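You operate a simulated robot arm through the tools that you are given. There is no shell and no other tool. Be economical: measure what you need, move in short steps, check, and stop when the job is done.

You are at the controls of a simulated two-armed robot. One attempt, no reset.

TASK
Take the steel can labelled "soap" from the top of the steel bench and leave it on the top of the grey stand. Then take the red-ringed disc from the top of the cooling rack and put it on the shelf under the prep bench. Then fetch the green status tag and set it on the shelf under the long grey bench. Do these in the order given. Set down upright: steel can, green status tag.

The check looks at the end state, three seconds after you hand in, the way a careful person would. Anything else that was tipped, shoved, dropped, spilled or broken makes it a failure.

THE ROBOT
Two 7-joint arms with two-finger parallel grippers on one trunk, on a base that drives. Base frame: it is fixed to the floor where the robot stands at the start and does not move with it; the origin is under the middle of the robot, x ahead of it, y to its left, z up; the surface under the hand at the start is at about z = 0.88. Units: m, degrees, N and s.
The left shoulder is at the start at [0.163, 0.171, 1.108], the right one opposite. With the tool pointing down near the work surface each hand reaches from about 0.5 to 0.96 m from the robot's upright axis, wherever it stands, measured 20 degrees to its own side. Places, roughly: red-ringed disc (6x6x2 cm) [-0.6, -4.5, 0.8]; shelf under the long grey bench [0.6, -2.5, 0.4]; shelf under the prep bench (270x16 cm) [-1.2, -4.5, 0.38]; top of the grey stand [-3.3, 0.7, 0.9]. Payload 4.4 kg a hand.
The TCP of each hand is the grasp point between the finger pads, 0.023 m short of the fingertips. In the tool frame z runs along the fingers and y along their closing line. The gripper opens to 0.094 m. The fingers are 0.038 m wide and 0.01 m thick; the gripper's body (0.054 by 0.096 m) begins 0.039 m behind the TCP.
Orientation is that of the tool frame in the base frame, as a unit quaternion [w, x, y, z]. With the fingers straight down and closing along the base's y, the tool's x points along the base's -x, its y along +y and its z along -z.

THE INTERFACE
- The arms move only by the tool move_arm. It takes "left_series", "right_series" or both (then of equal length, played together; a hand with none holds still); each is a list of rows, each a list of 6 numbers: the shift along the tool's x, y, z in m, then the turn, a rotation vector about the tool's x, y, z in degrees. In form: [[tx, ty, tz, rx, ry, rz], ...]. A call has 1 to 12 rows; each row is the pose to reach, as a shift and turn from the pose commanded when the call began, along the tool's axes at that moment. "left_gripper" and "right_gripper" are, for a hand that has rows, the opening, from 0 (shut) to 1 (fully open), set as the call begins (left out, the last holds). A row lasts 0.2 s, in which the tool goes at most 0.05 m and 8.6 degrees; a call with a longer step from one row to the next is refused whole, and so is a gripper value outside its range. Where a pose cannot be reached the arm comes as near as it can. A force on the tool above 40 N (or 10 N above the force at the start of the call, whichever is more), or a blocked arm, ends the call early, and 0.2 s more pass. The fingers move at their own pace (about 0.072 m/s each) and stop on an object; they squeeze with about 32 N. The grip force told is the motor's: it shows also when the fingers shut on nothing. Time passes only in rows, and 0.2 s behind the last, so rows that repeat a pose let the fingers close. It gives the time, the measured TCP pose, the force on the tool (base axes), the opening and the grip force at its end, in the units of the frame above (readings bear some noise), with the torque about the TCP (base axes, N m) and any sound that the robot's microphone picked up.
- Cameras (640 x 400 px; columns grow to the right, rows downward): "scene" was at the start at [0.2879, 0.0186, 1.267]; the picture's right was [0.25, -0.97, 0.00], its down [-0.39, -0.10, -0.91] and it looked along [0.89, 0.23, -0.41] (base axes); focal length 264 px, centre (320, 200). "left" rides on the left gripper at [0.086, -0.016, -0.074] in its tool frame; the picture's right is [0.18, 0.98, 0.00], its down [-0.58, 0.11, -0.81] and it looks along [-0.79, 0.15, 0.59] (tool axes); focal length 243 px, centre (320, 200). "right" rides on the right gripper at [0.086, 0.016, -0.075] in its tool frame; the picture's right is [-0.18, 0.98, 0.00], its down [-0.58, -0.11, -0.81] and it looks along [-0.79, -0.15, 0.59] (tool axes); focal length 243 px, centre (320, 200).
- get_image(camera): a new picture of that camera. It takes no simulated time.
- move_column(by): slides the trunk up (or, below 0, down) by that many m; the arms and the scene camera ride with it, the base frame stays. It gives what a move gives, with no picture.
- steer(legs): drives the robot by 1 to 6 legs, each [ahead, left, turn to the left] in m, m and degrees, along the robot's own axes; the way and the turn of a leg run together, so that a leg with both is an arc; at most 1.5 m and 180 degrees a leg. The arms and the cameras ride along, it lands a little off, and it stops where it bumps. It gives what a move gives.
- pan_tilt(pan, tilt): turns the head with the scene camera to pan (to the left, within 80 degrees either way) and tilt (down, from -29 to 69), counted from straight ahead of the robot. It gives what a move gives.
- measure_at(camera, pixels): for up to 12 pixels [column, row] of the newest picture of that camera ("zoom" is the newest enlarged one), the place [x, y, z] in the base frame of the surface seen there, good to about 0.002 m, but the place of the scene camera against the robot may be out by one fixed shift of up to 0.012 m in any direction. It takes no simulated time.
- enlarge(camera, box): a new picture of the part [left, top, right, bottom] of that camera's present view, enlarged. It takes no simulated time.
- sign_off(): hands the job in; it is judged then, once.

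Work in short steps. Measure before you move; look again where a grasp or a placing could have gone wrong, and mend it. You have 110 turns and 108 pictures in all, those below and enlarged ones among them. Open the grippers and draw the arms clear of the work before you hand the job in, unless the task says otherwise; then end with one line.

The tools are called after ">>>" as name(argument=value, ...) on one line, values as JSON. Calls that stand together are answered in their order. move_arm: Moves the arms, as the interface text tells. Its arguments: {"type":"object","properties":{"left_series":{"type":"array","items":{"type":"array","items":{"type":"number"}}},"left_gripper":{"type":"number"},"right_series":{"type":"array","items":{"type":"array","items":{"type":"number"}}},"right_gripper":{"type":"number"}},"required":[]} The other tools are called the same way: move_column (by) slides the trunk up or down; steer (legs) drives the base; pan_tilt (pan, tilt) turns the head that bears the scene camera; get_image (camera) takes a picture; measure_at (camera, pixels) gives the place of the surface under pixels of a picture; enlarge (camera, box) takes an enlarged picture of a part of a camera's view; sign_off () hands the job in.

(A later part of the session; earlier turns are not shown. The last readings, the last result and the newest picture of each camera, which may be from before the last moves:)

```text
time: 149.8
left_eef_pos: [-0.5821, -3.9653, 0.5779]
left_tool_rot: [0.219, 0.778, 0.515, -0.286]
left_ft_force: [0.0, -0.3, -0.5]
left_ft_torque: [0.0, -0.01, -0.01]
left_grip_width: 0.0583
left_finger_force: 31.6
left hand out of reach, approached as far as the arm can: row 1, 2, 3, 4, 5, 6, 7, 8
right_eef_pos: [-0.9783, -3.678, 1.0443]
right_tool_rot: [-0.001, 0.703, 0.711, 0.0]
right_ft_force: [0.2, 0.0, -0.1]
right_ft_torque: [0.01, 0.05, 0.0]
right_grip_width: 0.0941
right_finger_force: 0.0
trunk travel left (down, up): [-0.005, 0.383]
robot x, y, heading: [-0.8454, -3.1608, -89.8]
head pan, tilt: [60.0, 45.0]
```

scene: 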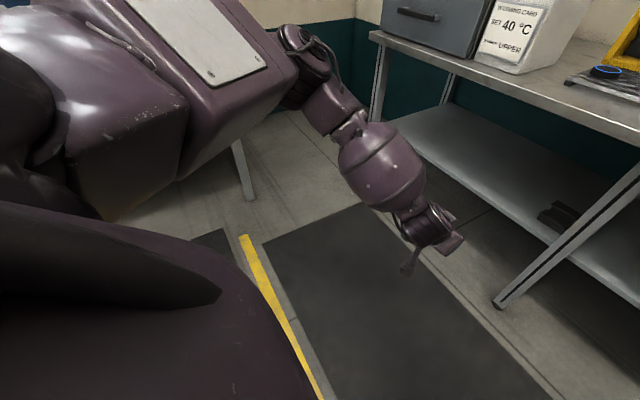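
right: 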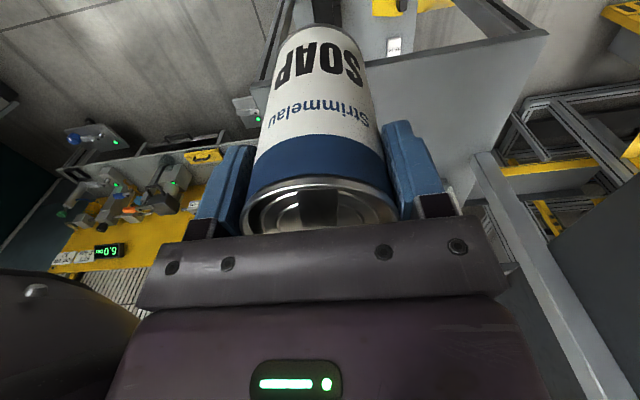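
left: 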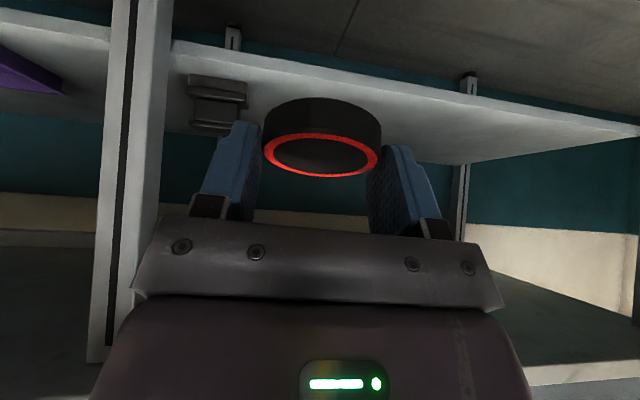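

Measure the hull visible below the upper arm and the upper arm itself, to see what stops the pitch.

>>> get_image(camera="scene")

>>> measure_at(camera="scene", pixels=[[150, 235], [240, 300], [290, 380], [60, 215], [100, 210], [160, 170], [200, 60], [310, 60], [320, 110], [370, 170], [60, 60], [20, 130]])

```text
58 pictures are left
```

scene: 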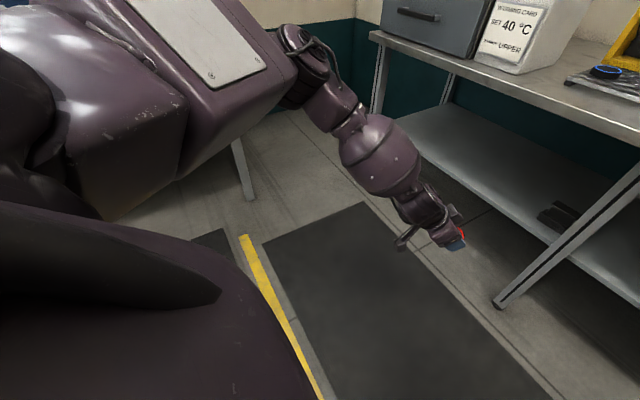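

```text
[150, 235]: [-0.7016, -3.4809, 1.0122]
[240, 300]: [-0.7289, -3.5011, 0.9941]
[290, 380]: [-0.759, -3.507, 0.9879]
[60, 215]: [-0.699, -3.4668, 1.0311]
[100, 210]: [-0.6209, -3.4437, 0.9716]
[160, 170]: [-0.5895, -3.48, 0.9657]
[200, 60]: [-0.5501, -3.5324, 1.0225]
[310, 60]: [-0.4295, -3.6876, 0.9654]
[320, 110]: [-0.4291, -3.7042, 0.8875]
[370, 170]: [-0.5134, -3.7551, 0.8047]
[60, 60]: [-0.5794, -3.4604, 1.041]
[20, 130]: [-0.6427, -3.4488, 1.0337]
```

Perhaps it's a wrist singularity (hand nearly in line with the forearm). Test with the tool turned back to vertical, drawn 0.1 m nearer, then lowered 0.2 m.

>>> move_arm(left_series=[[0.014, 0, -0.013, 0, 8.4, 0], [0.028, 0, -0.026, 0, 16.8, 0], [0.042, 0, -0.039, 0, 25.2, 0], [0.056, 0, -0.052, 0, 33.6, 0], [0.068, 0, -0.0635, 0, 42, 0], [0.098, -0.002, -0.03, 0, 42, 0], [0.128, -0.004, 0.003, 0, 42, 0], [0.158, -0.006, 0.036, 0, 42, 0], [0.188, -0.008, 0.069, 0, 42, 0], [0.188, -0.008, 0.069, 0, 42, 0]])

>>> get_image(camera="scene")

```text
time: 152.0
left_eef_pos: [-0.5091, -3.8338, 0.491]
left_tool_rot: [0.024, 0.829, 0.559, 0.004]
left_ft_force: [-0.1, -0.4, -0.7]
left_ft_torque: [0.01, 0.02, 0.0]
left_grip_width: 0.0584
left_finger_force: 32.2
left hand out of reach, approached as far as the arm can: row 6, 7, 8, 9, 10
right_eef_pos: [-0.9785, -3.6774, 1.0425]
right_tool_rot: [0.001, 0.703, 0.711, 0.0]
right_ft_force: [0.4, 0.1, 0.6]
right_ft_torque: [-0.01, 0.0, -0.01]
right_grip_width: 0.0942
right_finger_force: 0.0
trunk travel left (down, up): [-0.005, 0.383]
robot x, y, heading: [-0.853, -3.1611, -89.3]
head pan, tilt: [60.0, 45.0]
```

```text
57 pictures are left
```

scene: 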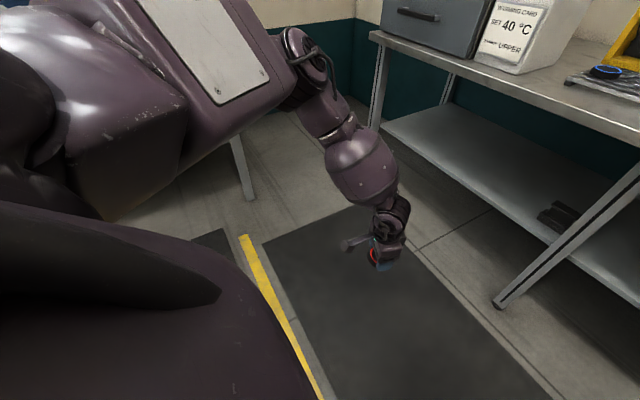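

Same wrist floor with a vertical tool, so I'll test whether the elbow drops if the hand goes outboard: 0.15 m left, 0.1 m back, lowering 0.12 m.

>>> move_arm(left_series=[[0.03, 0.03, -0.01, 0, 0, 0], [0.05, 0.065, -0.01, 0, 0, 0], [0.05, 0.105, -0.01, 0, 0, 0], [0.05, 0.14, 0.01, 0, 0, 0], [0.05, 0.14, 0.05, 0, 0, 0], [0.05, 0.14, 0.09, 0, 0, 0], [0.05, 0.14, 0.13, 0, 0, 0], [0.05, 0.14, 0.13, 0, 0, 0]])

>>> get_image(camera="scene")

```text
time: 153.8
left_eef_pos: [-0.3769, -3.8119, 0.4461]
left_tool_rot: [0.028, 0.828, 0.56, 0.006]
left_ft_force: [-0.6, 0.0, -0.1]
left_ft_torque: [-0.01, -0.01, -0.01]
left_grip_width: 0.0586
left_finger_force: 31.4
left hand out of reach, approached as far as the arm can: row 4, 5, 6, 7, 8
right_eef_pos: [-0.9776, -3.6771, 1.0421]
right_tool_rot: [-0.001, 0.703, 0.711, -0.001]
right_ft_force: [0.0, 0.0, -0.1]
right_ft_torque: [0.02, 0.0, -0.01]
right_grip_width: 0.0939
right_finger_force: 0.1
trunk travel left (down, up): [-0.005, 0.383]
robot x, y, heading: [-0.848, -3.1562, -89.3]
head pan, tilt: [60.0, 45.0]
```

```text
56 pictures are left
```

scene: 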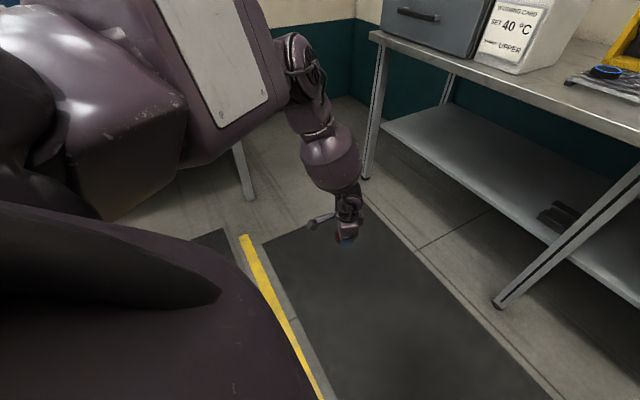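

The upper arm hasn't budged at all, so it may be kept off the robot's own base. Look steeply down to see the base below the arm.

>>> pan_tilt(pan=70, tilt=69)

>>> get_image(camera="scene")

>>> pan_tilt(pan=-20, tilt=69)

>>> get_image(camera="scene")

```text
time: 154.7
left_eef_pos: [-0.3786, -3.8105, 0.4459]
left_tool_rot: [0.028, 0.828, 0.56, 0.006]
left_ft_force: [0.4, 0.2, -0.8]
left_ft_torque: [0.01, -0.01, 0.0]
left_grip_width: 0.0584
left_finger_force: 32.2
right_eef_pos: [-0.9789, -3.6782, 1.0427]
right_tool_rot: [0.0, 0.703, 0.712, 0.0]
right_ft_force: [0.4, -0.7, 0.8]
right_ft_torque: [0.02, -0.03, 0.03]
right_grip_width: 0.0939
right_finger_force: 0.0
trunk travel left (down, up): [-0.005, 0.383]
robot x, y, heading: [-0.8495, -3.1593, -89.3]
head pan, tilt: [70.0, 68.8]
```

```text
55 pictures are left
```

scene: 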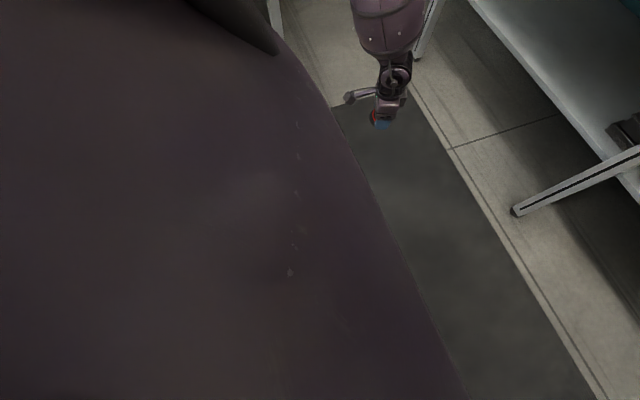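

```text
time: 156.3
left_eef_pos: [-0.3784, -3.8118, 0.4448]
left_tool_rot: [0.027, 0.828, 0.56, 0.006]
left_ft_force: [0.1, -0.9, -0.6]
left_ft_torque: [0.01, -0.02, -0.02]
left_grip_width: 0.0585
left_finger_force: 31.9
right_eef_pos: [-0.9792, -3.6772, 1.0432]
right_tool_rot: [-0.001, 0.703, 0.711, 0.0]
right_ft_force: [0.1, 0.6, 0.1]
right_ft_torque: [-0.03, 0.0, -0.04]
right_grip_width: 0.0939
right_finger_force: 0.0
trunk travel left (down, up): [-0.005, 0.383]
robot x, y, heading: [-0.8467, -3.1598, -89.5]
head pan, tilt: [-20.0, 68.8]
```

```text
54 pictures are left
```

scene: 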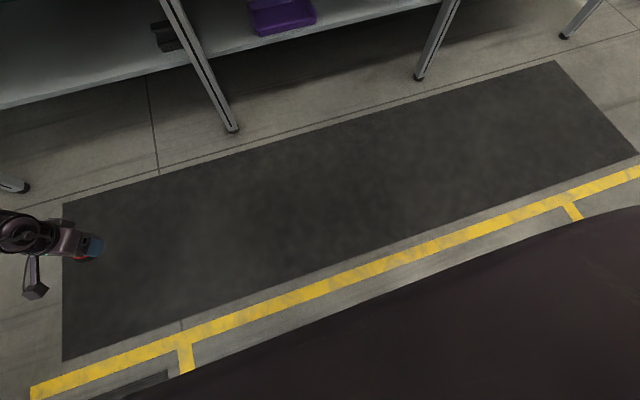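

Not conclusive. Quick test: raise the trunk 0.2 m and command the hand down 0.25 m; if the limit is base clearance, the low point stays about the same.

>>> move_column(by=0.2)

>>> move_arm(left_series=[[0, -0.02, 0.04, 0, 0, 0], [0, -0.04, 0.08, 0, 0, 0], [0, -0.06, 0.12, 0, 0, 0], [0, -0.08, 0.16, 0, 0, 0], [0, -0.08, 0.2, 0, 0, 0], [0, -0.08, 0.24, 0, 0, 0], [0, -0.08, 0.24, 0, 0, 0]])

```text
time: 158.5
left_eef_pos: [-0.3779, -3.9136, 1.0182]
left_tool_rot: [0.292, 0.775, 0.532, -0.172]
left_ft_force: [-0.8, 0.2, -1.0]
left_ft_torque: [0.03, -0.02, 0.0]
left_grip_width: 0.0583
left_finger_force: 31.8
right_eef_pos: [-0.9779, -3.6796, 1.241]
right_tool_rot: [-0.001, 0.702, 0.712, 0.002]
right_ft_force: [-0.1, -0.4, 0.0]
right_ft_torque: [-0.02, -0.01, 0.0]
right_grip_width: 0.0938
right_finger_force: 0.2
trunk travel left (down, up): [-0.205, 0.183]
robot x, y, heading: [-0.8483, -3.1578, -89.5]
head pan, tilt: [-20.0, 68.8]
```

```text
time: 160.1
left_eef_pos: [-0.4135, -3.8729, 0.9679]
left_tool_rot: [0.294, 0.775, 0.532, -0.173]
left_ft_force: [0.6, -0.5, -1.1]
left_ft_torque: [-0.03, 0.0, -0.01]
left_grip_width: 0.0585
left_finger_force: 32.0
left hand out of reach, approached as far as the arm can: row 1, 2, 3, 4, 5, 6, 7
right_eef_pos: [-0.9791, -3.6789, 1.2419]
right_tool_rot: [0.0, 0.703, 0.711, 0.0]
right_ft_force: [-0.1, 0.0, -0.6]
right_ft_torque: [0.0, -0.02, -0.03]
right_grip_width: 0.0942
right_finger_force: 0.0
trunk travel left (down, up): [-0.205, 0.183]
robot x, y, heading: [-0.85, -3.1613, -89.4]
head pan, tilt: [-20.0, 68.8]
```

Raising the trunk changed the arm's configuration a lot, so the solver is choosing branches. Look at the arm now.

>>> pan_tilt(pan=55, tilt=35)

>>> get_image(camera="scene")

```text
time: 161.6
left_eef_pos: [-0.4131, -3.8713, 0.968]
left_tool_rot: [0.294, 0.775, 0.532, -0.173]
left_ft_force: [-0.6, 0.3, 0.1]
left_ft_torque: [-0.02, 0.0, 0.0]
left_grip_width: 0.0583
left_finger_force: 31.6
right_eef_pos: [-0.9788, -3.6779, 1.2426]
right_tool_rot: [0.0, 0.702, 0.712, -0.001]
right_ft_force: [0.0, -1.0, 0.6]
right_ft_torque: [0.01, 0.01, -0.01]
right_grip_width: 0.094
right_finger_force: 0.1
trunk travel left (down, up): [-0.205, 0.183]
robot x, y, heading: [-0.8475, -3.1575, -89.4]
head pan, tilt: [55.0, 35.0]
```

```text
53 pictures are left
```

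scene: 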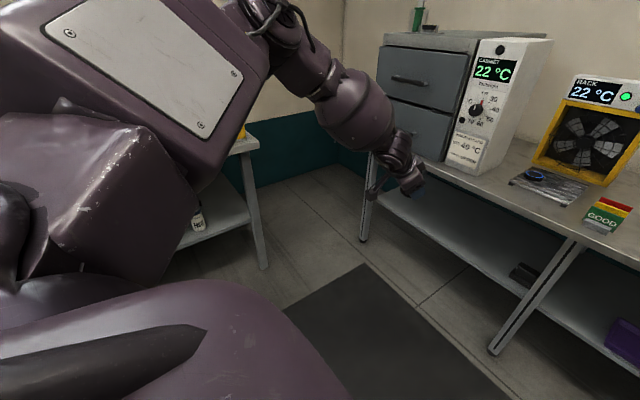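

Measure the elbow's height now against before (≈0.91).

>>> measure_at(camera="scene", pixels=[[60, 80], [150, 80], [230, 80], [280, 30], [300, 65], [350, 105], [400, 150], [412, 185], [375, 190]])

```text
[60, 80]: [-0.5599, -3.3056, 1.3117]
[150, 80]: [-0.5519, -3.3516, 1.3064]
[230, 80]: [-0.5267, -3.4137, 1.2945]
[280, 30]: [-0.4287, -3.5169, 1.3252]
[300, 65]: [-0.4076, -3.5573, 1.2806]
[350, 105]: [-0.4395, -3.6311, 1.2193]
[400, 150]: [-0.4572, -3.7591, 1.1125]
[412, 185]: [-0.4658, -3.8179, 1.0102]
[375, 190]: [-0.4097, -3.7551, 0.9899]
```

I'll return the left arm to a home-like posture (tool straight down, in front of the shoulder) to reset the configuration, then lower the trunk.

>>> move_arm(left_series=[[-0.0215, -0.008, -0.034, 1.6, 6.5, -3.5], [-0.043, -0.016, -0.068, 3.3, 13, -7], [-0.0645, -0.0235, -0.102, 4.9, 19.5, -10.5], [-0.086, -0.031, -0.137, 6.5, 26, -14], [-0.1075, -0.039, -0.171, 8.2, 32.4, -17.5], [-0.129, -0.047, -0.205, 9.8, 38.9, -21], [-0.129, -0.047, -0.205, 9.8, 38.9, -21]])

>>> move_column(by=-0.2)

>>> get_image(camera="scene")

```text
time: 163.2
left_eef_pos: [-0.5015, -3.8179, 1.1839]
left_tool_rot: [-0.001, 0.702, 0.712, 0.001]
left_ft_force: [-0.1, 0.3, -0.7]
left_ft_torque: [-0.04, -0.01, 0.02]
left_grip_width: 0.0586
left_finger_force: 31.6
right_eef_pos: [-0.979, -3.678, 1.2423]
right_tool_rot: [0.0, 0.703, 0.711, 0.0]
right_ft_force: [-0.4, 0.6, 0.0]
right_ft_torque: [-0.03, 0.01, 0.01]
right_grip_width: 0.0938
right_finger_force: 0.0
trunk travel left (down, up): [-0.205, 0.183]
robot x, y, heading: [-0.8496, -3.1583, -89.3]
head pan, tilt: [55.0, 35.0]
```

```text
time: 165.3
left_eef_pos: [-0.5009, -3.8182, 0.9849]
left_tool_rot: [0.001, 0.703, 0.711, 0.0]
left_ft_force: [-0.1, 0.3, 0.0]
left_ft_torque: [0.0, 0.04, -0.02]
left_grip_width: 0.0585
left_finger_force: 32.2
right_eef_pos: [-0.9789, -3.6769, 1.0438]
right_tool_rot: [0.0, 0.703, 0.711, -0.001]
right_ft_force: [-0.2, -0.1, 0.9]
right_ft_torque: [0.0, 0.01, 0.0]
right_grip_width: 0.0941
right_finger_force: 0.1
trunk travel left (down, up): [-0.005, 0.383]
robot x, y, heading: [-0.8464, -3.1604, -89.4]
head pan, tilt: [55.0, 35.0]
```

```text
52 pictures are left
```

scene: 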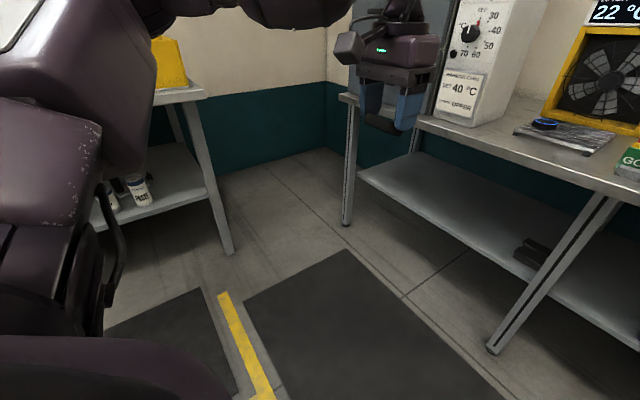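

Posture reset. Now lower straight down with the tool vertical (0.5 m over 12 rows) and note which rows are unreachable.

>>> move_arm(left_series=[[0, 0, 0.044, 0, 0, 0], [0, 0, 0.088, 0, 0, 0], [0, 0, 0.132, 0, 0, 0], [0, 0, 0.176, 0, 0, 0], [0, 0, 0.22, 0, 0, 0], [0, 0, 0.264, 0, 0, 0], [0, 0, 0.308, 0, 0, 0], [0, 0, 0.352, 0, 0, 0], [0, 0, 0.396, 0, 0, 0], [0, 0, 0.44, 0, 0, 0], [0, 0, 0.484, 0, 0, 0], [0, 0, 0.528, 0, 0, 0]])

>>> get_image(camera="scene")

```text
time: 167.9
left_eef_pos: [-0.4901, -3.812, 0.4712]
left_tool_rot: [0.002, 0.702, 0.712, -0.001]
left_ft_force: [-0.5, 0.3, 0.0]
left_ft_torque: [-0.02, 0.01, -0.02]
left_grip_width: 0.0584
left_finger_force: 32.2
left hand out of reach, approached as far as the arm can: row 12
right_eef_pos: [-0.9788, -3.6775, 1.0432]
right_tool_rot: [-0.001, 0.703, 0.711, 0.0]
right_ft_force: [-0.1, -0.4, -0.2]
right_ft_torque: [0.01, -0.03, 0.0]
right_grip_width: 0.0938
right_finger_force: 0.0
trunk travel left (down, up): [-0.005, 0.383]
robot x, y, heading: [-0.8457, -3.1567, -89.5]
head pan, tilt: [55.0, 35.0]
```

```text
51 pictures are left
```

scene: 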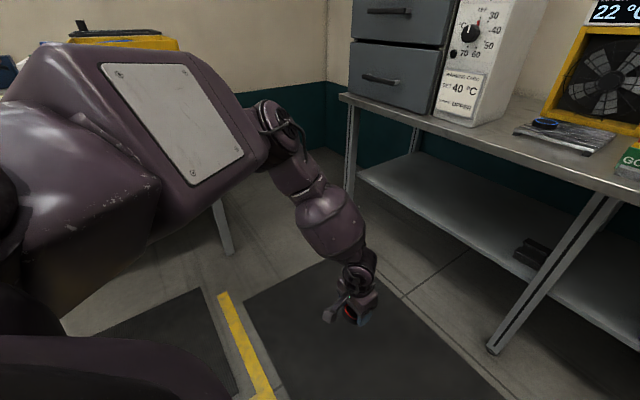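

Exact down to z≈0.475 here. Probe whether nearer to the robot and outboard lets it go lower.

>>> move_arm(left_series=[[0.02, 0.02, -0.005, 0, 0, 0], [0.04, 0.04, -0.005, 0, 0, 0], [0.06, 0.06, -0.005, 0, 0, 0], [0.09, 0.08, 0, 0, 0, 0], [0.12, 0.1, 0.01, 0, 0, 0], [0.12, 0.1, 0.04, 0, 0, 0], [0.12, 0.1, 0.07, 0, 0, 0], [0.12, 0.1, 0.1, 0, 0, 0], [0.12, 0.1, 0.1, 0, 0, 0]])

```text
time: 169.9
left_eef_pos: [-0.3924, -3.6882, 0.4161]
left_tool_rot: [0.0, 0.702, 0.712, -0.001]
left_ft_force: [0.0, 0.3, -0.9]
left_ft_torque: [0.01, -0.01, 0.02]
left_grip_width: 0.0584
left_finger_force: 32.1
left hand out of reach, approached as far as the arm can: row 7, 8, 9
right_eef_pos: [-0.9784, -3.6781, 1.0429]
right_tool_rot: [0.0, 0.703, 0.712, 0.0]
right_ft_force: [0.2, -0.3, -0.4]
right_ft_torque: [0.02, -0.02, -0.03]
right_grip_width: 0.0941
right_finger_force: 0.1
trunk travel left (down, up): [-0.005, 0.383]
robot x, y, heading: [-0.8477, -3.1555, -89.5]
head pan, tilt: [55.0, 35.0]
```

Low point here 0.416 with a vertical tool. Probe further outboard: 0.25 m left, then down, to see whether the upper arm yaws and drops.

>>> move_arm(left_series=[[0, 0.04, -0.02, 0, 0, 0], [0, 0.08, -0.03, 0, 0, 0], [0, 0.12, -0.03, 0, 0, 0], [0, 0.16, -0.03, 0, 0, 0], [0, 0.2, -0.03, 0, 0, 0], [0, 0.24, -0.02, 0, 0, 0], [0, 0.24, 0.02, 0, 0, 0], [0, 0.24, 0.06, 0, 0, 0], [0, 0.24, 0.1, 0, 0, 0], [0, 0.24, 0.1, 0, 0, 0]])

>>> get_image(camera="scene")

```text
time: 172.2
left_eef_pos: [-0.2065, -3.676, 0.4472]
left_tool_rot: [0.001, 0.702, 0.712, 0.0]
left_ft_force: [0.2, -0.8, 0.3]
left_ft_torque: [0.01, 0.02, 0.02]
left_grip_width: 0.0586
left_finger_force: 32.0
left hand out of reach, approached as far as the arm can: row 5, 6, 7, 8, 9, 10
right_eef_pos: [-0.9781, -3.6785, 1.0428]
right_tool_rot: [0.0, 0.703, 0.711, 0.0]
right_ft_force: [-1.0, -0.3, -0.1]
right_ft_torque: [0.02, 0.01, -0.01]
right_grip_width: 0.0938
right_finger_force: 0.1
trunk travel left (down, up): [-0.005, 0.383]
robot x, y, heading: [-0.8465, -3.1588, -89.2]
head pan, tilt: [55.0, 35.0]
```

```text
50 pictures are left
```

scene: 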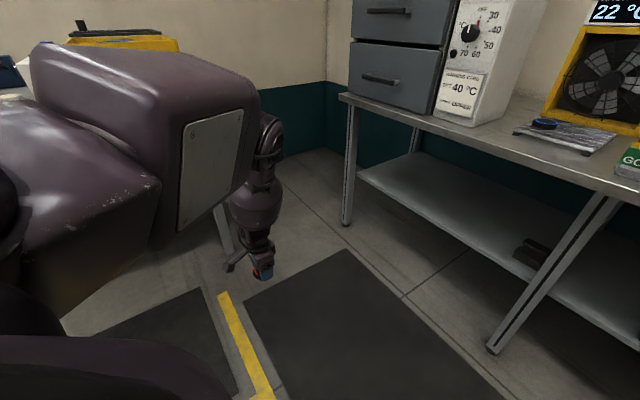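

Findings: the upper arm bottoms out, giving TCP z≈0.45–0.47 with about 28° tilt at ~0.70 m ahead. That's a small drop for the disc onto the shelf (z 0.385), with the forearm clearing the bench edge. Pose the arm there now.

>>> move_arm(left_series=[[-0.0225, -0.026, -0.03, 0, 0, 0], [-0.045, -0.052, -0.06, 0, -4, 0], [-0.0675, -0.078, -0.07, 0, -8, 0], [-0.09, -0.105, -0.07, 0, -12, 0], [-0.1125, -0.131, -0.07, 0, -16, 0], [-0.135, -0.157, -0.06, 0, -20, 0], [-0.1575, -0.183, -0.05, 0, -24, 0], [-0.18, -0.21, -0.04, 0, -28, 0], [-0.18, -0.21, -0.03, 0, -28, 0], [-0.18, -0.21, -0.02, 0, -28, 0], [-0.18, -0.21, -0.01, 0, -28, 0], [-0.18, -0.21, 0, 0, -28, 0]])

>>> get_image(camera="left")

>>> get_image(camera="scene")

```text
time: 174.8
left_eef_pos: [-0.4194, -3.8777, 0.477]
left_tool_rot: [0.169, 0.682, 0.693, -0.163]
left_ft_force: [0.9, 0.8, -0.8]
left_ft_torque: [-0.01, 0.0, -0.01]
left_grip_width: 0.0584
left_finger_force: 32.2
left hand out of reach, approached as far as the arm can: row 8, 9, 10, 11, 12
right_eef_pos: [-0.9789, -3.6782, 1.0419]
right_tool_rot: [0.001, 0.703, 0.712, 0.0]
right_ft_force: [0.1, -0.3, -0.1]
right_ft_torque: [0.02, 0.0, -0.02]
right_grip_width: 0.0941
right_finger_force: 0.0
trunk travel left (down, up): [-0.005, 0.383]
robot x, y, heading: [-0.8494, -3.1554, -89.6]
head pan, tilt: [55.0, 35.0]
```

```text
49 pictures are left
```

left: 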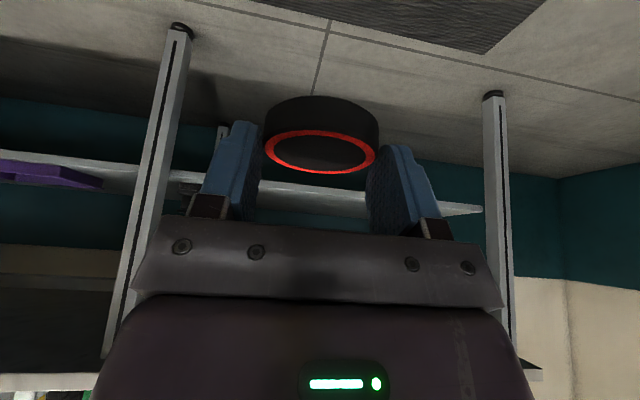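

```text
48 pictures are left
```

scene: 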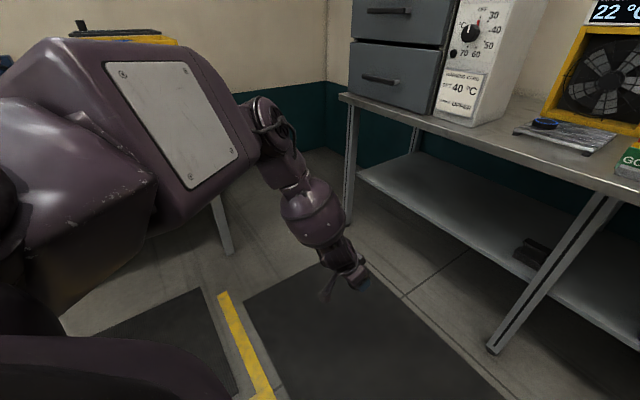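

Test whether holding an unreachable lower target creeps (solver slow) or is a hard limit: command 0.05 m lower, held for 12 rows.

>>> move_arm(left_series=[[0.012, 0, 0.022, 0, 0, 0], [0.024, 0, 0.044, 0, 0, 0], [0.024, 0, 0.044, 0, 0, 0], [0.024, 0, 0.044, 0, 0, 0], [0.024, 0, 0.044, 0, 0, 0], [0.024, 0, 0.044, 0, 0, 0], [0.024, 0, 0.044, 0, 0, 0], [0.024, 0, 0.044, 0, 0, 0], [0.024, 0, 0.044, 0, 0, 0], [0.024, 0, 0.044, 0, 0, 0], [0.024, 0, 0.044, 0, 0, 0], [0.024, 0, 0.044, 0, 0, 0]])

```text
time: 177.3
left_eef_pos: [-0.4241, -3.8871, 0.4723]
left_tool_rot: [0.172, 0.681, 0.692, -0.165]
left_ft_force: [-0.5, -0.5, -1.4]
left_ft_torque: [0.03, -0.01, 0.0]
left_grip_width: 0.0582
left_finger_force: 32.1
left hand out of reach, approached as far as the arm can: row 1, 2, 3, 4, 5, 6, 7, 8, 9, 10, 11, 12
right_eef_pos: [-0.9783, -3.678, 1.0425]
right_tool_rot: [-0.001, 0.703, 0.711, 0.0]
right_ft_force: [0.1, -1.9, 0.1]
right_ft_torque: [0.01, -0.01, 0.02]
right_grip_width: 0.0938
right_finger_force: 0.2
trunk travel left (down, up): [-0.005, 0.383]
robot x, y, heading: [-0.8518, -3.1597, -89.2]
head pan, tilt: [55.0, 35.0]
```

The limits fit a fixed elbow point; the present pose (tilt 27°, z 0.472) is near the best obtainable that clears the bench edge. I'll drive ahead 0.4 m with this pose and check clearances.

>>> steer(legs=[[0.4, 0, -0.5]])

>>> get_image(camera="scene")

>>> get_image(camera="left")

```text
time: 179.9
left_eef_pos: [-0.4251, -4.299, 0.4723]
left_tool_rot: [0.171, 0.683, 0.69, -0.167]
left_ft_force: [1.0, 0.3, -0.8]
left_ft_torque: [0.03, 0.03, -0.02]
left_grip_width: 0.0583
left_finger_force: 32.0
right_eef_pos: [-0.9787, -4.087, 1.0421]
right_tool_rot: [0.0, 0.705, 0.71, 0.0]
right_ft_force: [0.9, -0.5, -0.7]
right_ft_torque: [0.03, -0.02, 0.01]
right_grip_width: 0.0941
right_finger_force: 0.0
trunk travel left (down, up): [-0.005, 0.383]
robot x, y, heading: [-0.8447, -3.5651, -89.6]
head pan, tilt: [55.0, 35.0]
```

```text
47 pictures are left
```

scene: 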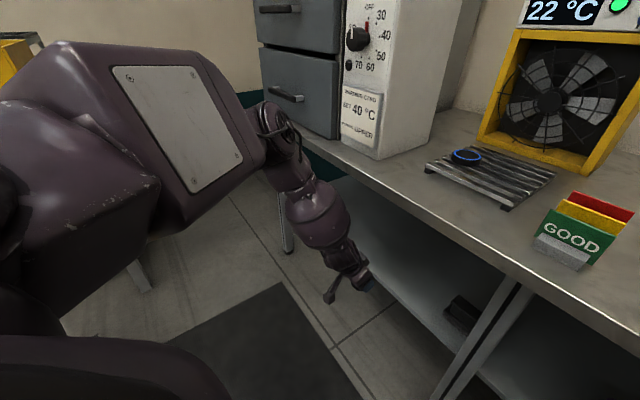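

```text
46 pictures are left
```

left: 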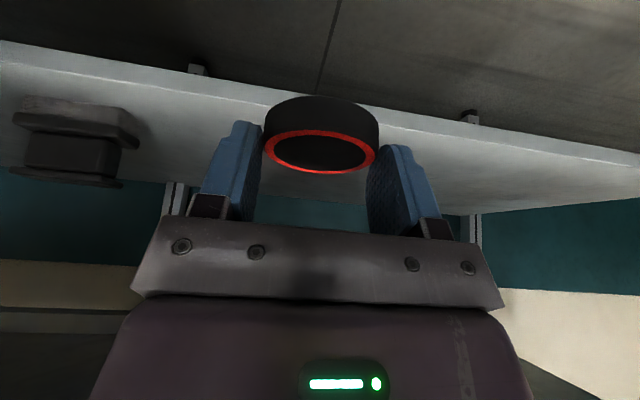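

Measure the shelf front (left camera) and forearm versus bench edge (scene).

>>> measure_at(camera="left", pixels=[[180, 92], [180, 105], [440, 140], [440, 155], [230, 110], [320, 150], [322, 120], [345, 205], [60, 120]])

>>> measure_at(camera="scene", pixels=[[340, 165], [345, 175], [305, 130], [315, 175], [335, 205], [345, 230], [355, 250], [300, 190], [285, 120], [480, 265], [480, 275]])

```text
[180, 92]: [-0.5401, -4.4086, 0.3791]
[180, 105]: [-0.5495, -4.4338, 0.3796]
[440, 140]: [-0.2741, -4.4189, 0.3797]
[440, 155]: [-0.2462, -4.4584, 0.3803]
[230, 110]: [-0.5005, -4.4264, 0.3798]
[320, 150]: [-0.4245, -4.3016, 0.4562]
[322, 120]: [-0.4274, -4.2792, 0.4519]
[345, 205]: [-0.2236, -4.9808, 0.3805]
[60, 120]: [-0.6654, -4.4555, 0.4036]
```

```text
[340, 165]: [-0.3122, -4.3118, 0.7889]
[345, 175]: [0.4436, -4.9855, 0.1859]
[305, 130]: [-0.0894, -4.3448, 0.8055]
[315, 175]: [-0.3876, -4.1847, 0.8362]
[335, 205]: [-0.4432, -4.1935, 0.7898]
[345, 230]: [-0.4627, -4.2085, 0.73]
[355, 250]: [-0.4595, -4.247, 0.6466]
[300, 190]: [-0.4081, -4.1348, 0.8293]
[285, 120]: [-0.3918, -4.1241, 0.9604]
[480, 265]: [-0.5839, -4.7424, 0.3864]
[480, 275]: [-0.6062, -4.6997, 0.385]
```

Shelf top is z 0.380 and the disc's underside ≈0.436; the forearm's front will be about 1 cm from the bench edge if driven 0.1 m. I'll extend the arm slightly (3 cm out, 1.5 cm up) and drive 0.07 m.

>>> move_arm(left_series=[[-0.017, 0, 0, 0, -2, 0], [-0.0335, 0, 0.0006, 0, -4, 0], [-0.0335, 0, 0.0006, 0, -4, 0]])

>>> steer(legs=[[0.07, 0, 0]])

>>> get_image(camera="left")

>>> get_image(camera="scene")

```text
time: 180.7
left_eef_pos: [-0.4262, -4.3299, 0.4897]
left_tool_rot: [0.193, 0.678, 0.684, -0.188]
left_ft_force: [0.1, -0.5, -0.2]
left_ft_torque: [0.02, 0.02, -0.01]
left_grip_width: 0.0583
left_finger_force: 31.4
right_eef_pos: [-0.9773, -4.0873, 1.0427]
right_tool_rot: [0.0, 0.704, 0.71, 0.0]
right_ft_force: [-0.8, 0.2, 0.0]
right_ft_torque: [0.0, 0.0, 0.0]
right_grip_width: 0.0938
right_finger_force: 0.0
trunk travel left (down, up): [-0.005, 0.383]
robot x, y, heading: [-0.8413, -3.57, -89.7]
head pan, tilt: [55.0, 35.0]
```

```text
time: 181.8
left_eef_pos: [-0.4222, -4.3837, 0.479]
left_tool_rot: [0.184, 0.682, 0.685, -0.177]
left_ft_force: [0.2, -0.1, -0.6]
left_ft_torque: [-0.01, -0.02, -0.03]
left_grip_width: 0.0585
left_finger_force: 31.8
right_eef_pos: [-0.9768, -4.1566, 1.0417]
right_tool_rot: [0.0, 0.703, 0.711, -0.001]
right_ft_force: [0.1, -0.3, 0.6]
right_ft_torque: [0.05, 0.02, 0.0]
right_grip_width: 0.0941
right_finger_force: 0.1
trunk travel left (down, up): [-0.005, 0.383]
robot x, y, heading: [-0.8464, -3.6371, -89.6]
head pan, tilt: [55.0, 35.0]
stopped in leg 1: the robot was blocked; the commanded pose is now the measured one
```

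```text
45 pictures are left
```

left: 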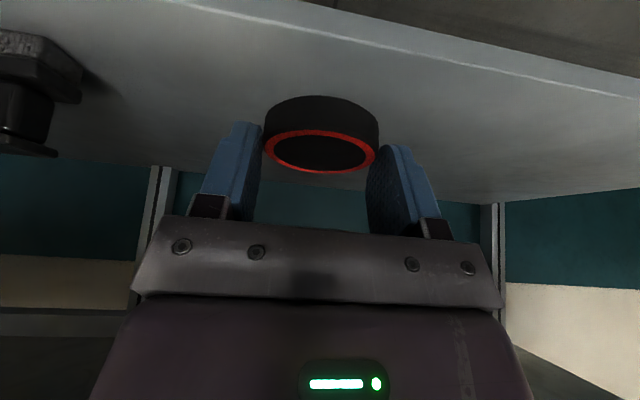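

```text
44 pictures are left
```

scene: 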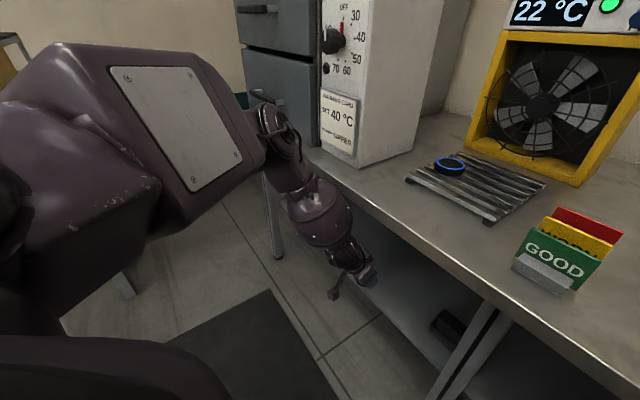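

The forearm touched the bench edge and stopped lightly. Check how far the disc is over the shelf.

>>> measure_at(camera="left", pixels=[[300, 20], [300, 30], [300, 42], [420, 50], [420, 60], [322, 150], [322, 172], [322, 128], [322, 105]])

>>> enlarge(camera="left", box=[220, 0, 460, 190])

```text
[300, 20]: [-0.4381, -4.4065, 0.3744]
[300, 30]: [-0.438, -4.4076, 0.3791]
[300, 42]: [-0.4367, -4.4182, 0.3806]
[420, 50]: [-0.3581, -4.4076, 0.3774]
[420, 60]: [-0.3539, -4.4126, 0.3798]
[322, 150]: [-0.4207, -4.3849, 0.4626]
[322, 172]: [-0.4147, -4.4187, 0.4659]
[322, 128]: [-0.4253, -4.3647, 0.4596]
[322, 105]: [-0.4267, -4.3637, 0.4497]
```

```text
2.11 times, centred on (340, 95) of left
```

zoom: 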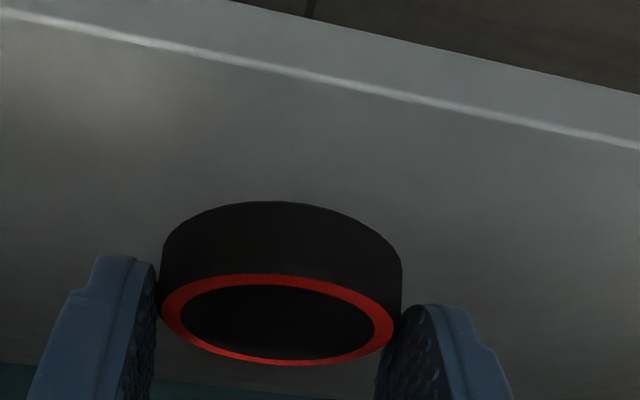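

The shelf's true front edge is y≈-4.407, so the disc isn't over it yet and this posture can't reach. I'll back off 0.45 m and test a sideways posture: hand out to the robot's left, where the upper arm may pitch down freely.

>>> steer(legs=[[-0.45, 0, 0]])

>>> move_arm(left_series=[[0.0226, 0.025, -0.0357, 0, 2.5, 0], [0.0452, 0.05, -0.0715, 0, 5, 0], [0.0678, 0.075, -0.107, 0, 7.5, 0], [0.09, 0.1, -0.143, 0, 10, 0], [0.113, 0.125, -0.179, 0, 12.5, 0], [0.1355, 0.15, -0.2145, 0, 15, 0], [0.158, 0.175, -0.25, 0, 17.5, 0], [0.18, 0.2, -0.286, 0, 20, 0], [0.203, 0.225, -0.322, 0, 22.5, 0], [0.226, 0.25, -0.3575, 0, 25, 0], [0.248, 0.275, -0.393, 0, 27.5, 0], [0.271, 0.3, -0.429, 0, 29.5, 0]])

>>> pan_tilt(pan=78, tilt=35)

>>> get_image(camera="scene")

```text
time: 184.6
left_eef_pos: [-0.4207, -3.9283, 0.4795]
left_tool_rot: [0.185, 0.679, 0.689, -0.175]
left_ft_force: [-0.6, 0.5, 0.4]
left_ft_torque: [0.01, -0.03, 0.0]
left_grip_width: 0.0585
left_finger_force: 32.2
right_eef_pos: [-0.9773, -3.7059, 1.0429]
right_tool_rot: [0.0, 0.699, 0.715, 0.0]
right_ft_force: [-0.8, 0.2, 0.5]
right_ft_torque: [-0.02, -0.01, 0.0]
right_grip_width: 0.0941
right_finger_force: 0.0
trunk travel left (down, up): [-0.005, 0.383]
robot x, y, heading: [-0.8488, -3.1865, -88.7]
head pan, tilt: [55.0, 35.0]
```

```text
time: 187.2
left_eef_pos: [-0.1313, -3.4756, 0.7227]
left_tool_rot: [0.004, 0.701, 0.713, 0.003]
left_ft_force: [0.9, 0.3, -1.0]
left_ft_torque: [-0.02, -0.01, -0.02]
left_grip_width: 0.0586
left_finger_force: 32.2
right_eef_pos: [-0.9778, -3.7088, 1.0423]
right_tool_rot: [0.0, 0.7, 0.715, 0.001]
right_ft_force: [0.2, -0.7, 0.2]
right_ft_torque: [0.01, 0.02, 0.01]
right_grip_width: 0.0938
right_finger_force: 0.0
trunk travel left (down, up): [-0.005, 0.383]
robot x, y, heading: [-0.8516, -3.1879, -88.8]
head pan, tilt: [55.0, 35.0]
```

```text
time: 188.1
left_eef_pos: [-0.131, -3.4745, 0.7217]
left_tool_rot: [0.003, 0.701, 0.713, 0.002]
left_ft_force: [0.7, 0.2, -0.3]
left_ft_torque: [0.0, 0.01, 0.03]
left_grip_width: 0.0584
left_finger_force: 31.4
right_eef_pos: [-0.9784, -3.7073, 1.0431]
right_tool_rot: [0.0, 0.7, 0.714, 0.0]
right_ft_force: [0.1, 0.1, 0.1]
right_ft_torque: [0.01, -0.04, 0.03]
right_grip_width: 0.094
right_finger_force: 0.1
trunk travel left (down, up): [-0.005, 0.383]
robot x, y, heading: [-0.8534, -3.1852, -88.8]
head pan, tilt: [78.0, 35.0]
```

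```text
42 pictures are left
```

scene: 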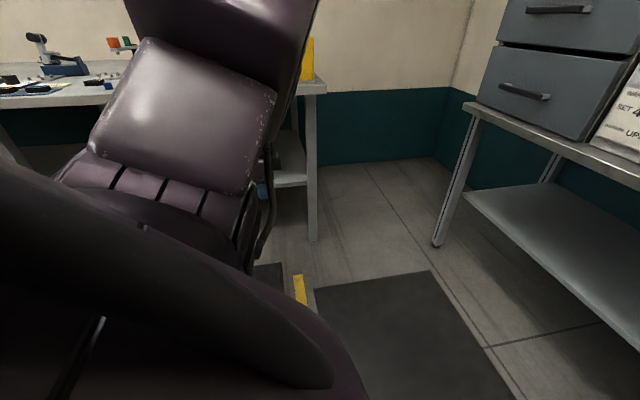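

Reached this sideways pose exactly. Now lower 0.34 m here and see.

>>> move_arm(left_series=[[0, 0, 0.045, 0, 0, 0], [0, 0, 0.09, 0, 0, 0], [0, 0, 0.135, 0, 0, 0], [0, 0, 0.18, 0, 0, 0], [0, 0, 0.225, 0, 0, 0], [0, 0, 0.27, 0, 0, 0], [0, 0, 0.31, 0, 0, 0], [0, 0, 0.35, 0, 0, 0], [0, 0, 0.35, 0, 0, 0]])

>>> get_image(camera="scene")

```text
time: 190.1
left_eef_pos: [-0.1283, -3.4766, 0.3699]
left_tool_rot: [0.004, 0.701, 0.713, 0.002]
left_ft_force: [-0.2, -0.1, -0.1]
left_ft_torque: [0.0, -0.03, 0.01]
left_grip_width: 0.0582
left_finger_force: 31.8
right_eef_pos: [-0.9773, -3.7075, 1.0426]
right_tool_rot: [0.0, 0.7, 0.714, 0.0]
right_ft_force: [-0.8, -0.3, -0.1]
right_ft_torque: [-0.02, -0.02, 0.03]
right_grip_width: 0.0936
right_finger_force: 0.1
trunk travel left (down, up): [-0.005, 0.383]
robot x, y, heading: [-0.8553, -3.1839, -88.8]
head pan, tilt: [78.0, 35.0]
```

```text
41 pictures are left
```

scene: 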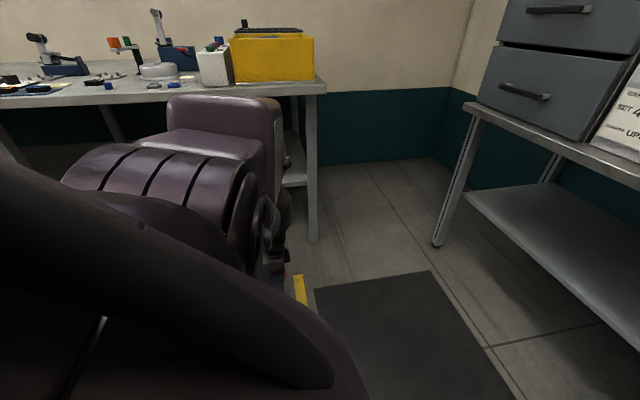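

That works: z 0.37 is reached exactly with the arm out to the side. I'll work with the bench at the robot's left: first yaw the hand left 68° (disc is round) and raise to z 0.45.

>>> move_arm(left_series=[[0, 0, -0.02, 0, 0, -8.5], [0, 0, -0.04, 0, 0, -17], [0, 0, -0.06, 0, 0, -25.5], [0, 0, -0.08, 0, 0, -34], [0, 0, -0.1, 0, 0, -42.5], [0, 0, -0.1, 0, 0, -51], [0, 0, -0.1, 0, 0, -59.5], [0, 0, -0.1, 0, 0, -68], [0, 0, -0.1, 0, 0, -68]])

```text
time: 192.1
left_eef_pos: [-0.1296, -3.4756, 0.4697]
left_tool_rot: [0.004, 0.181, 0.983, 0.0]
left_ft_force: [0.2, -0.6, -0.3]
left_ft_torque: [0.01, 0.03, -0.03]
left_grip_width: 0.0586
left_finger_force: 32.3
right_eef_pos: [-0.9764, -3.7084, 1.0427]
right_tool_rot: [0.0, 0.7, 0.714, 0.0]
right_ft_force: [-0.4, 0.7, 0.6]
right_ft_torque: [0.03, 0.0, 0.02]
right_grip_width: 0.0944
right_finger_force: 0.1
trunk travel left (down, up): [-0.005, 0.383]
robot x, y, heading: [-0.8542, -3.1866, -88.8]
head pan, tilt: [78.0, 35.0]
```

No flags. Now tilt the hand 50° outward with 0.08 m outward shift at the same height.

>>> move_arm(left_series=[[-0.013, 0, 0, 0, -8.3, 0], [-0.026, 0, 0, 0, -16.6, 0], [-0.04, 0, 0, 0, -25, 0], [-0.053, 0, 0, 0, -33.3, 0], [-0.066, 0, 0, 0, -41.6, 0], [-0.08, 0, 0, 0, -50, 0], [-0.08, 0, 0, 0, -50, 0]])

```text
time: 193.7
left_eef_pos: [-0.0542, -3.505, 0.469]
left_tool_rot: [0.42, 0.166, 0.889, -0.078]
left_ft_force: [0.4, 0.1, -0.8]
left_ft_torque: [0.01, 0.06, 0.02]
left_grip_width: 0.0585
left_finger_force: 32.1
left hand out of reach, approached as far as the arm can: row 2, 3
right_eef_pos: [-0.9774, -3.7095, 1.0426]
right_tool_rot: [0.0, 0.7, 0.714, 0.0]
right_ft_force: [-0.4, -0.1, -0.8]
right_ft_torque: [0.01, 0.01, 0.03]
right_grip_width: 0.0937
right_finger_force: 0.0
trunk travel left (down, up): [-0.005, 0.383]
robot x, y, heading: [-0.8529, -3.1863, -89.1]
head pan, tilt: [78.0, 35.0]
```

Reached (tilt 50°, TCP 0.80 m to the left, z 0.469). Now bring the bench to the robot's left: turn right 35°, shift left 0.5 m, turn right 34° more.

>>> steer(legs=[[0, 0, -35], [-0.04, 0.5, 0], [0, 0, -34]])

>>> get_image(camera="left")

>>> get_image(camera="scene")

```text
time: 201.8
left_eef_pos: [-0.4289, -4.2878, 0.4697]
left_tool_rot: [0.303, 0.64, 0.64, -0.301]
left_ft_force: [0.3, 0.7, -0.2]
left_ft_torque: [0.01, 0.01, -0.02]
left_grip_width: 0.0585
left_finger_force: 31.9
right_eef_pos: [-0.9496, -3.4989, 1.043]
right_tool_rot: [0.001, 0.981, 0.192, -0.001]
right_ft_force: [-0.1, 0.1, 0.9]
right_ft_torque: [-0.03, -0.01, 0.02]
right_grip_width: 0.0939
right_finger_force: 0.0
trunk travel left (down, up): [-0.005, 0.383]
robot x, y, heading: [-0.4174, -3.4301, -157.8]
head pan, tilt: [78.0, 35.0]
```

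```text
40 pictures are left
```

left: 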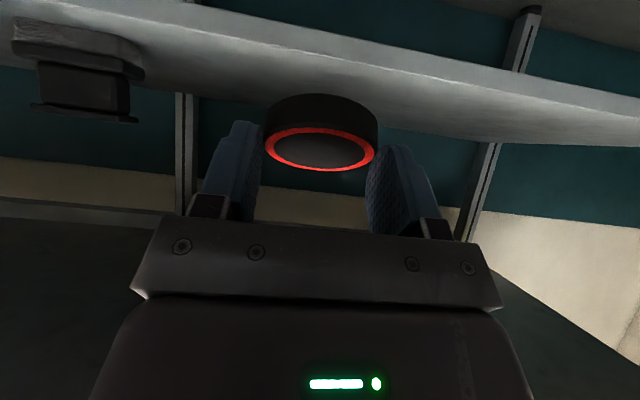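

```text
39 pictures are left
```

scene: 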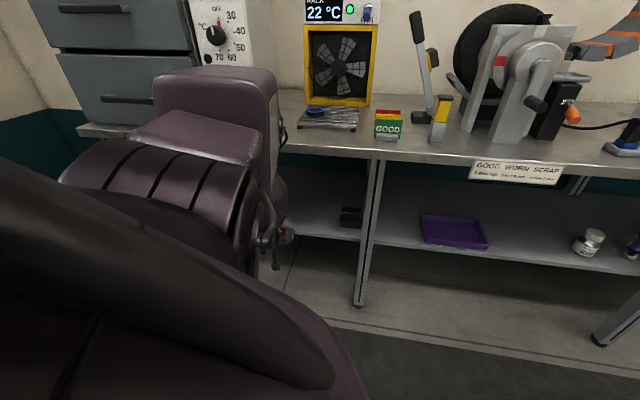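

Tool now points straight at the shelf. Check the elbow/forearm gap to the bench edge before moving 0.165 m in.

>>> measure_at(camera="scene", pixels=[[180, 85], [250, 80], [270, 110], [275, 160], [265, 210], [285, 195], [245, 250], [290, 235], [340, 150], [345, 157]])

>>> measure_at(camera="left", pixels=[[320, 50], [320, 58], [320, 70], [322, 150], [322, 165], [322, 125], [322, 97]])

```text
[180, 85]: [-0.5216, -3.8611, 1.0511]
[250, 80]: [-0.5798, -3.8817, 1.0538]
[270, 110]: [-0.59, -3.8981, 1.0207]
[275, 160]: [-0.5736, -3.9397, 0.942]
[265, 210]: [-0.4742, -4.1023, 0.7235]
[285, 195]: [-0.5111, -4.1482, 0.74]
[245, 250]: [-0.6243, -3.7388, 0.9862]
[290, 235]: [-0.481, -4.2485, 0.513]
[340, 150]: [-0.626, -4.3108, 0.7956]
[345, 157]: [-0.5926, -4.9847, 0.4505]
```

```text
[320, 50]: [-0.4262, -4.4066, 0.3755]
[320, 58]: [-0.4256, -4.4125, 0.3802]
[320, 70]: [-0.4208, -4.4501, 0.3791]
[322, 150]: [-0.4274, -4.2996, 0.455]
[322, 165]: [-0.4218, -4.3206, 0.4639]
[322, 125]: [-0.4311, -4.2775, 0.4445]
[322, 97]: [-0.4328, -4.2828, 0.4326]
```

Forearm would come within ~1 cm of the bench edge; extend the arm 5 cm outward and 2.5 cm down first so the base needs to go less far.

>>> move_arm(left_series=[[-0.0065, 0, 0.027, 0, 0, 0], [-0.013, 0, 0.0544, 0, 0, 0], [-0.013, 0, 0.0544, 0, 0, 0]])

>>> steer(legs=[[0.035, 0.085, 0]])

>>> get_image(camera="scene")

>>> get_image(camera="left")

```text
time: 202.6
left_eef_pos: [-0.4285, -4.3376, 0.4444]
left_tool_rot: [0.302, 0.64, 0.639, -0.301]
left_ft_force: [-0.4, -0.3, -0.6]
left_ft_torque: [-0.02, -0.03, 0.0]
left_grip_width: 0.0586
left_finger_force: 31.5
right_eef_pos: [-0.9493, -3.4986, 1.0426]
right_tool_rot: [0.0, 0.981, 0.193, -0.001]
right_ft_force: [-0.9, -0.3, 0.2]
right_ft_torque: [0.0, -0.03, 0.0]
right_grip_width: 0.0942
right_finger_force: 0.0
trunk travel left (down, up): [-0.005, 0.383]
robot x, y, heading: [-0.4188, -3.4274, -157.8]
head pan, tilt: [78.0, 35.0]
```

```text
time: 204.0
left_eef_pos: [-0.4262, -4.429, 0.445]
left_tool_rot: [0.301, 0.641, 0.639, -0.301]
left_ft_force: [1.0, 0.7, -0.6]
left_ft_torque: [0.02, 0.01, -0.01]
left_grip_width: 0.0586
left_finger_force: 31.9
right_eef_pos: [-0.9498, -3.5914, 1.0429]
right_tool_rot: [0.0, 0.981, 0.193, 0.001]
right_ft_force: [-0.2, 0.2, 0.8]
right_ft_torque: [0.01, 0.01, -0.03]
right_grip_width: 0.0941
right_finger_force: 0.1
trunk travel left (down, up): [-0.005, 0.383]
robot x, y, heading: [-0.4172, -3.5203, -157.7]
head pan, tilt: [78.0, 35.0]
```

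```text
38 pictures are left
```

scene: 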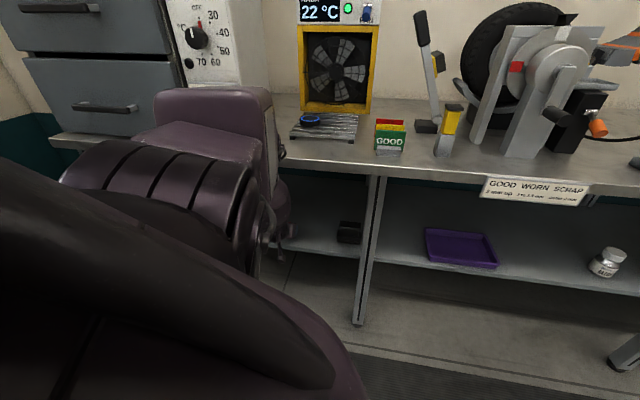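

```text
37 pictures are left
```

left: 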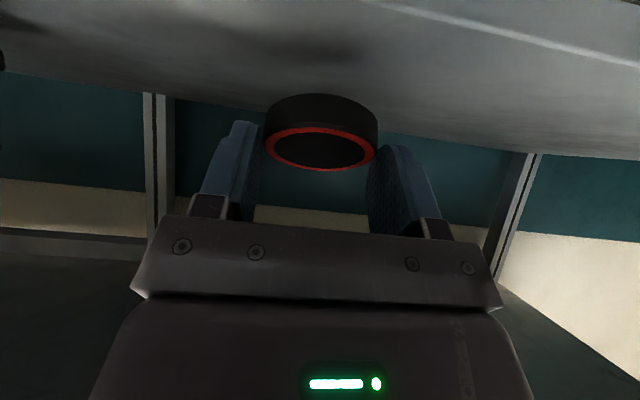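

No bump. Extend 2 cm more and lower 1.7 cm to just above contact, then small steps down.

>>> move_arm(left_series=[[0.001, 0, 0.0265, 0, 0, 0], [0.003, 0, 0.0283, 0, 0, 0], [0.0055, 0, 0.0303, 0, 0, 0], [0.007, 0, 0.0316, 0, 0, 0], [0.007, 0, 0.0316, 0, 0, 0]])

>>> get_image(camera="left")

```text
time: 205.2
left_eef_pos: [-0.4261, -4.4487, 0.4208]
left_tool_rot: [0.302, 0.64, 0.64, -0.3]
left_ft_force: [-0.4, 0.1, -1.0]
left_ft_torque: [-0.01, 0.01, 0.02]
left_grip_width: 0.0586
left_finger_force: 31.9
right_eef_pos: [-0.9489, -3.5907, 1.0419]
right_tool_rot: [0.0, 0.981, 0.193, -0.001]
right_ft_force: [0.4, 0.5, -0.2]
right_ft_torque: [-0.02, -0.02, -0.01]
right_grip_width: 0.0939
right_finger_force: 0.1
trunk travel left (down, up): [-0.005, 0.383]
robot x, y, heading: [-0.4145, -3.5178, -157.7]
head pan, tilt: [78.0, 35.0]
```

```text
36 pictures are left
```

left: 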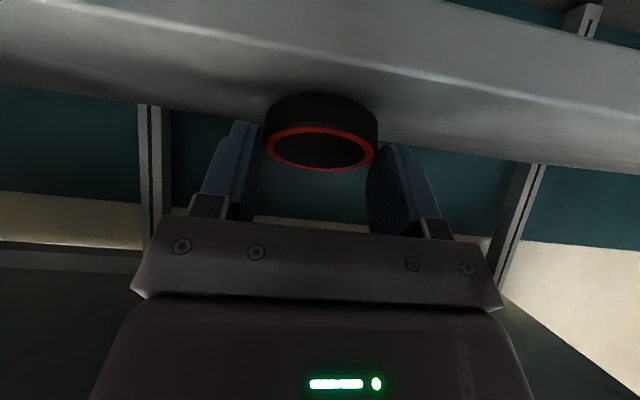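

No contact yet at z 0.421. Lower up to 1 cm in 2 mm steps.

>>> move_arm(left_series=[[0.0015, 0, 0.0013, 0, 0, 0], [0.003, 0, 0.0026, 0, 0, 0], [0.0046, 0, 0.0039, 0, 0, 0], [0.0061, 0, 0.0051, 0, 0, 0], [0.0061, 0, 0.0051, 0, 0, 0]])

```text
time: 206.4
left_eef_pos: [-0.4271, -4.4487, 0.4164]
left_tool_rot: [0.306, 0.638, 0.638, -0.304]
left_ft_force: [-1.2, -4.3, 31.4]
left_ft_torque: [0.0, 0.03, 0.02]
left_grip_width: 0.0585
left_finger_force: 31.7
right_eef_pos: [-0.9484, -3.588, 1.0424]
right_tool_rot: [0.001, 0.981, 0.193, -0.002]
right_ft_force: [-0.3, 0.8, 0.6]
right_ft_torque: [-0.03, 0.0, 0.02]
right_grip_width: 0.094
right_finger_force: 0.1
trunk travel left (down, up): [-0.005, 0.383]
robot x, y, heading: [-0.4175, -3.5194, -157.7]
head pan, tilt: [78.0, 35.0]
```

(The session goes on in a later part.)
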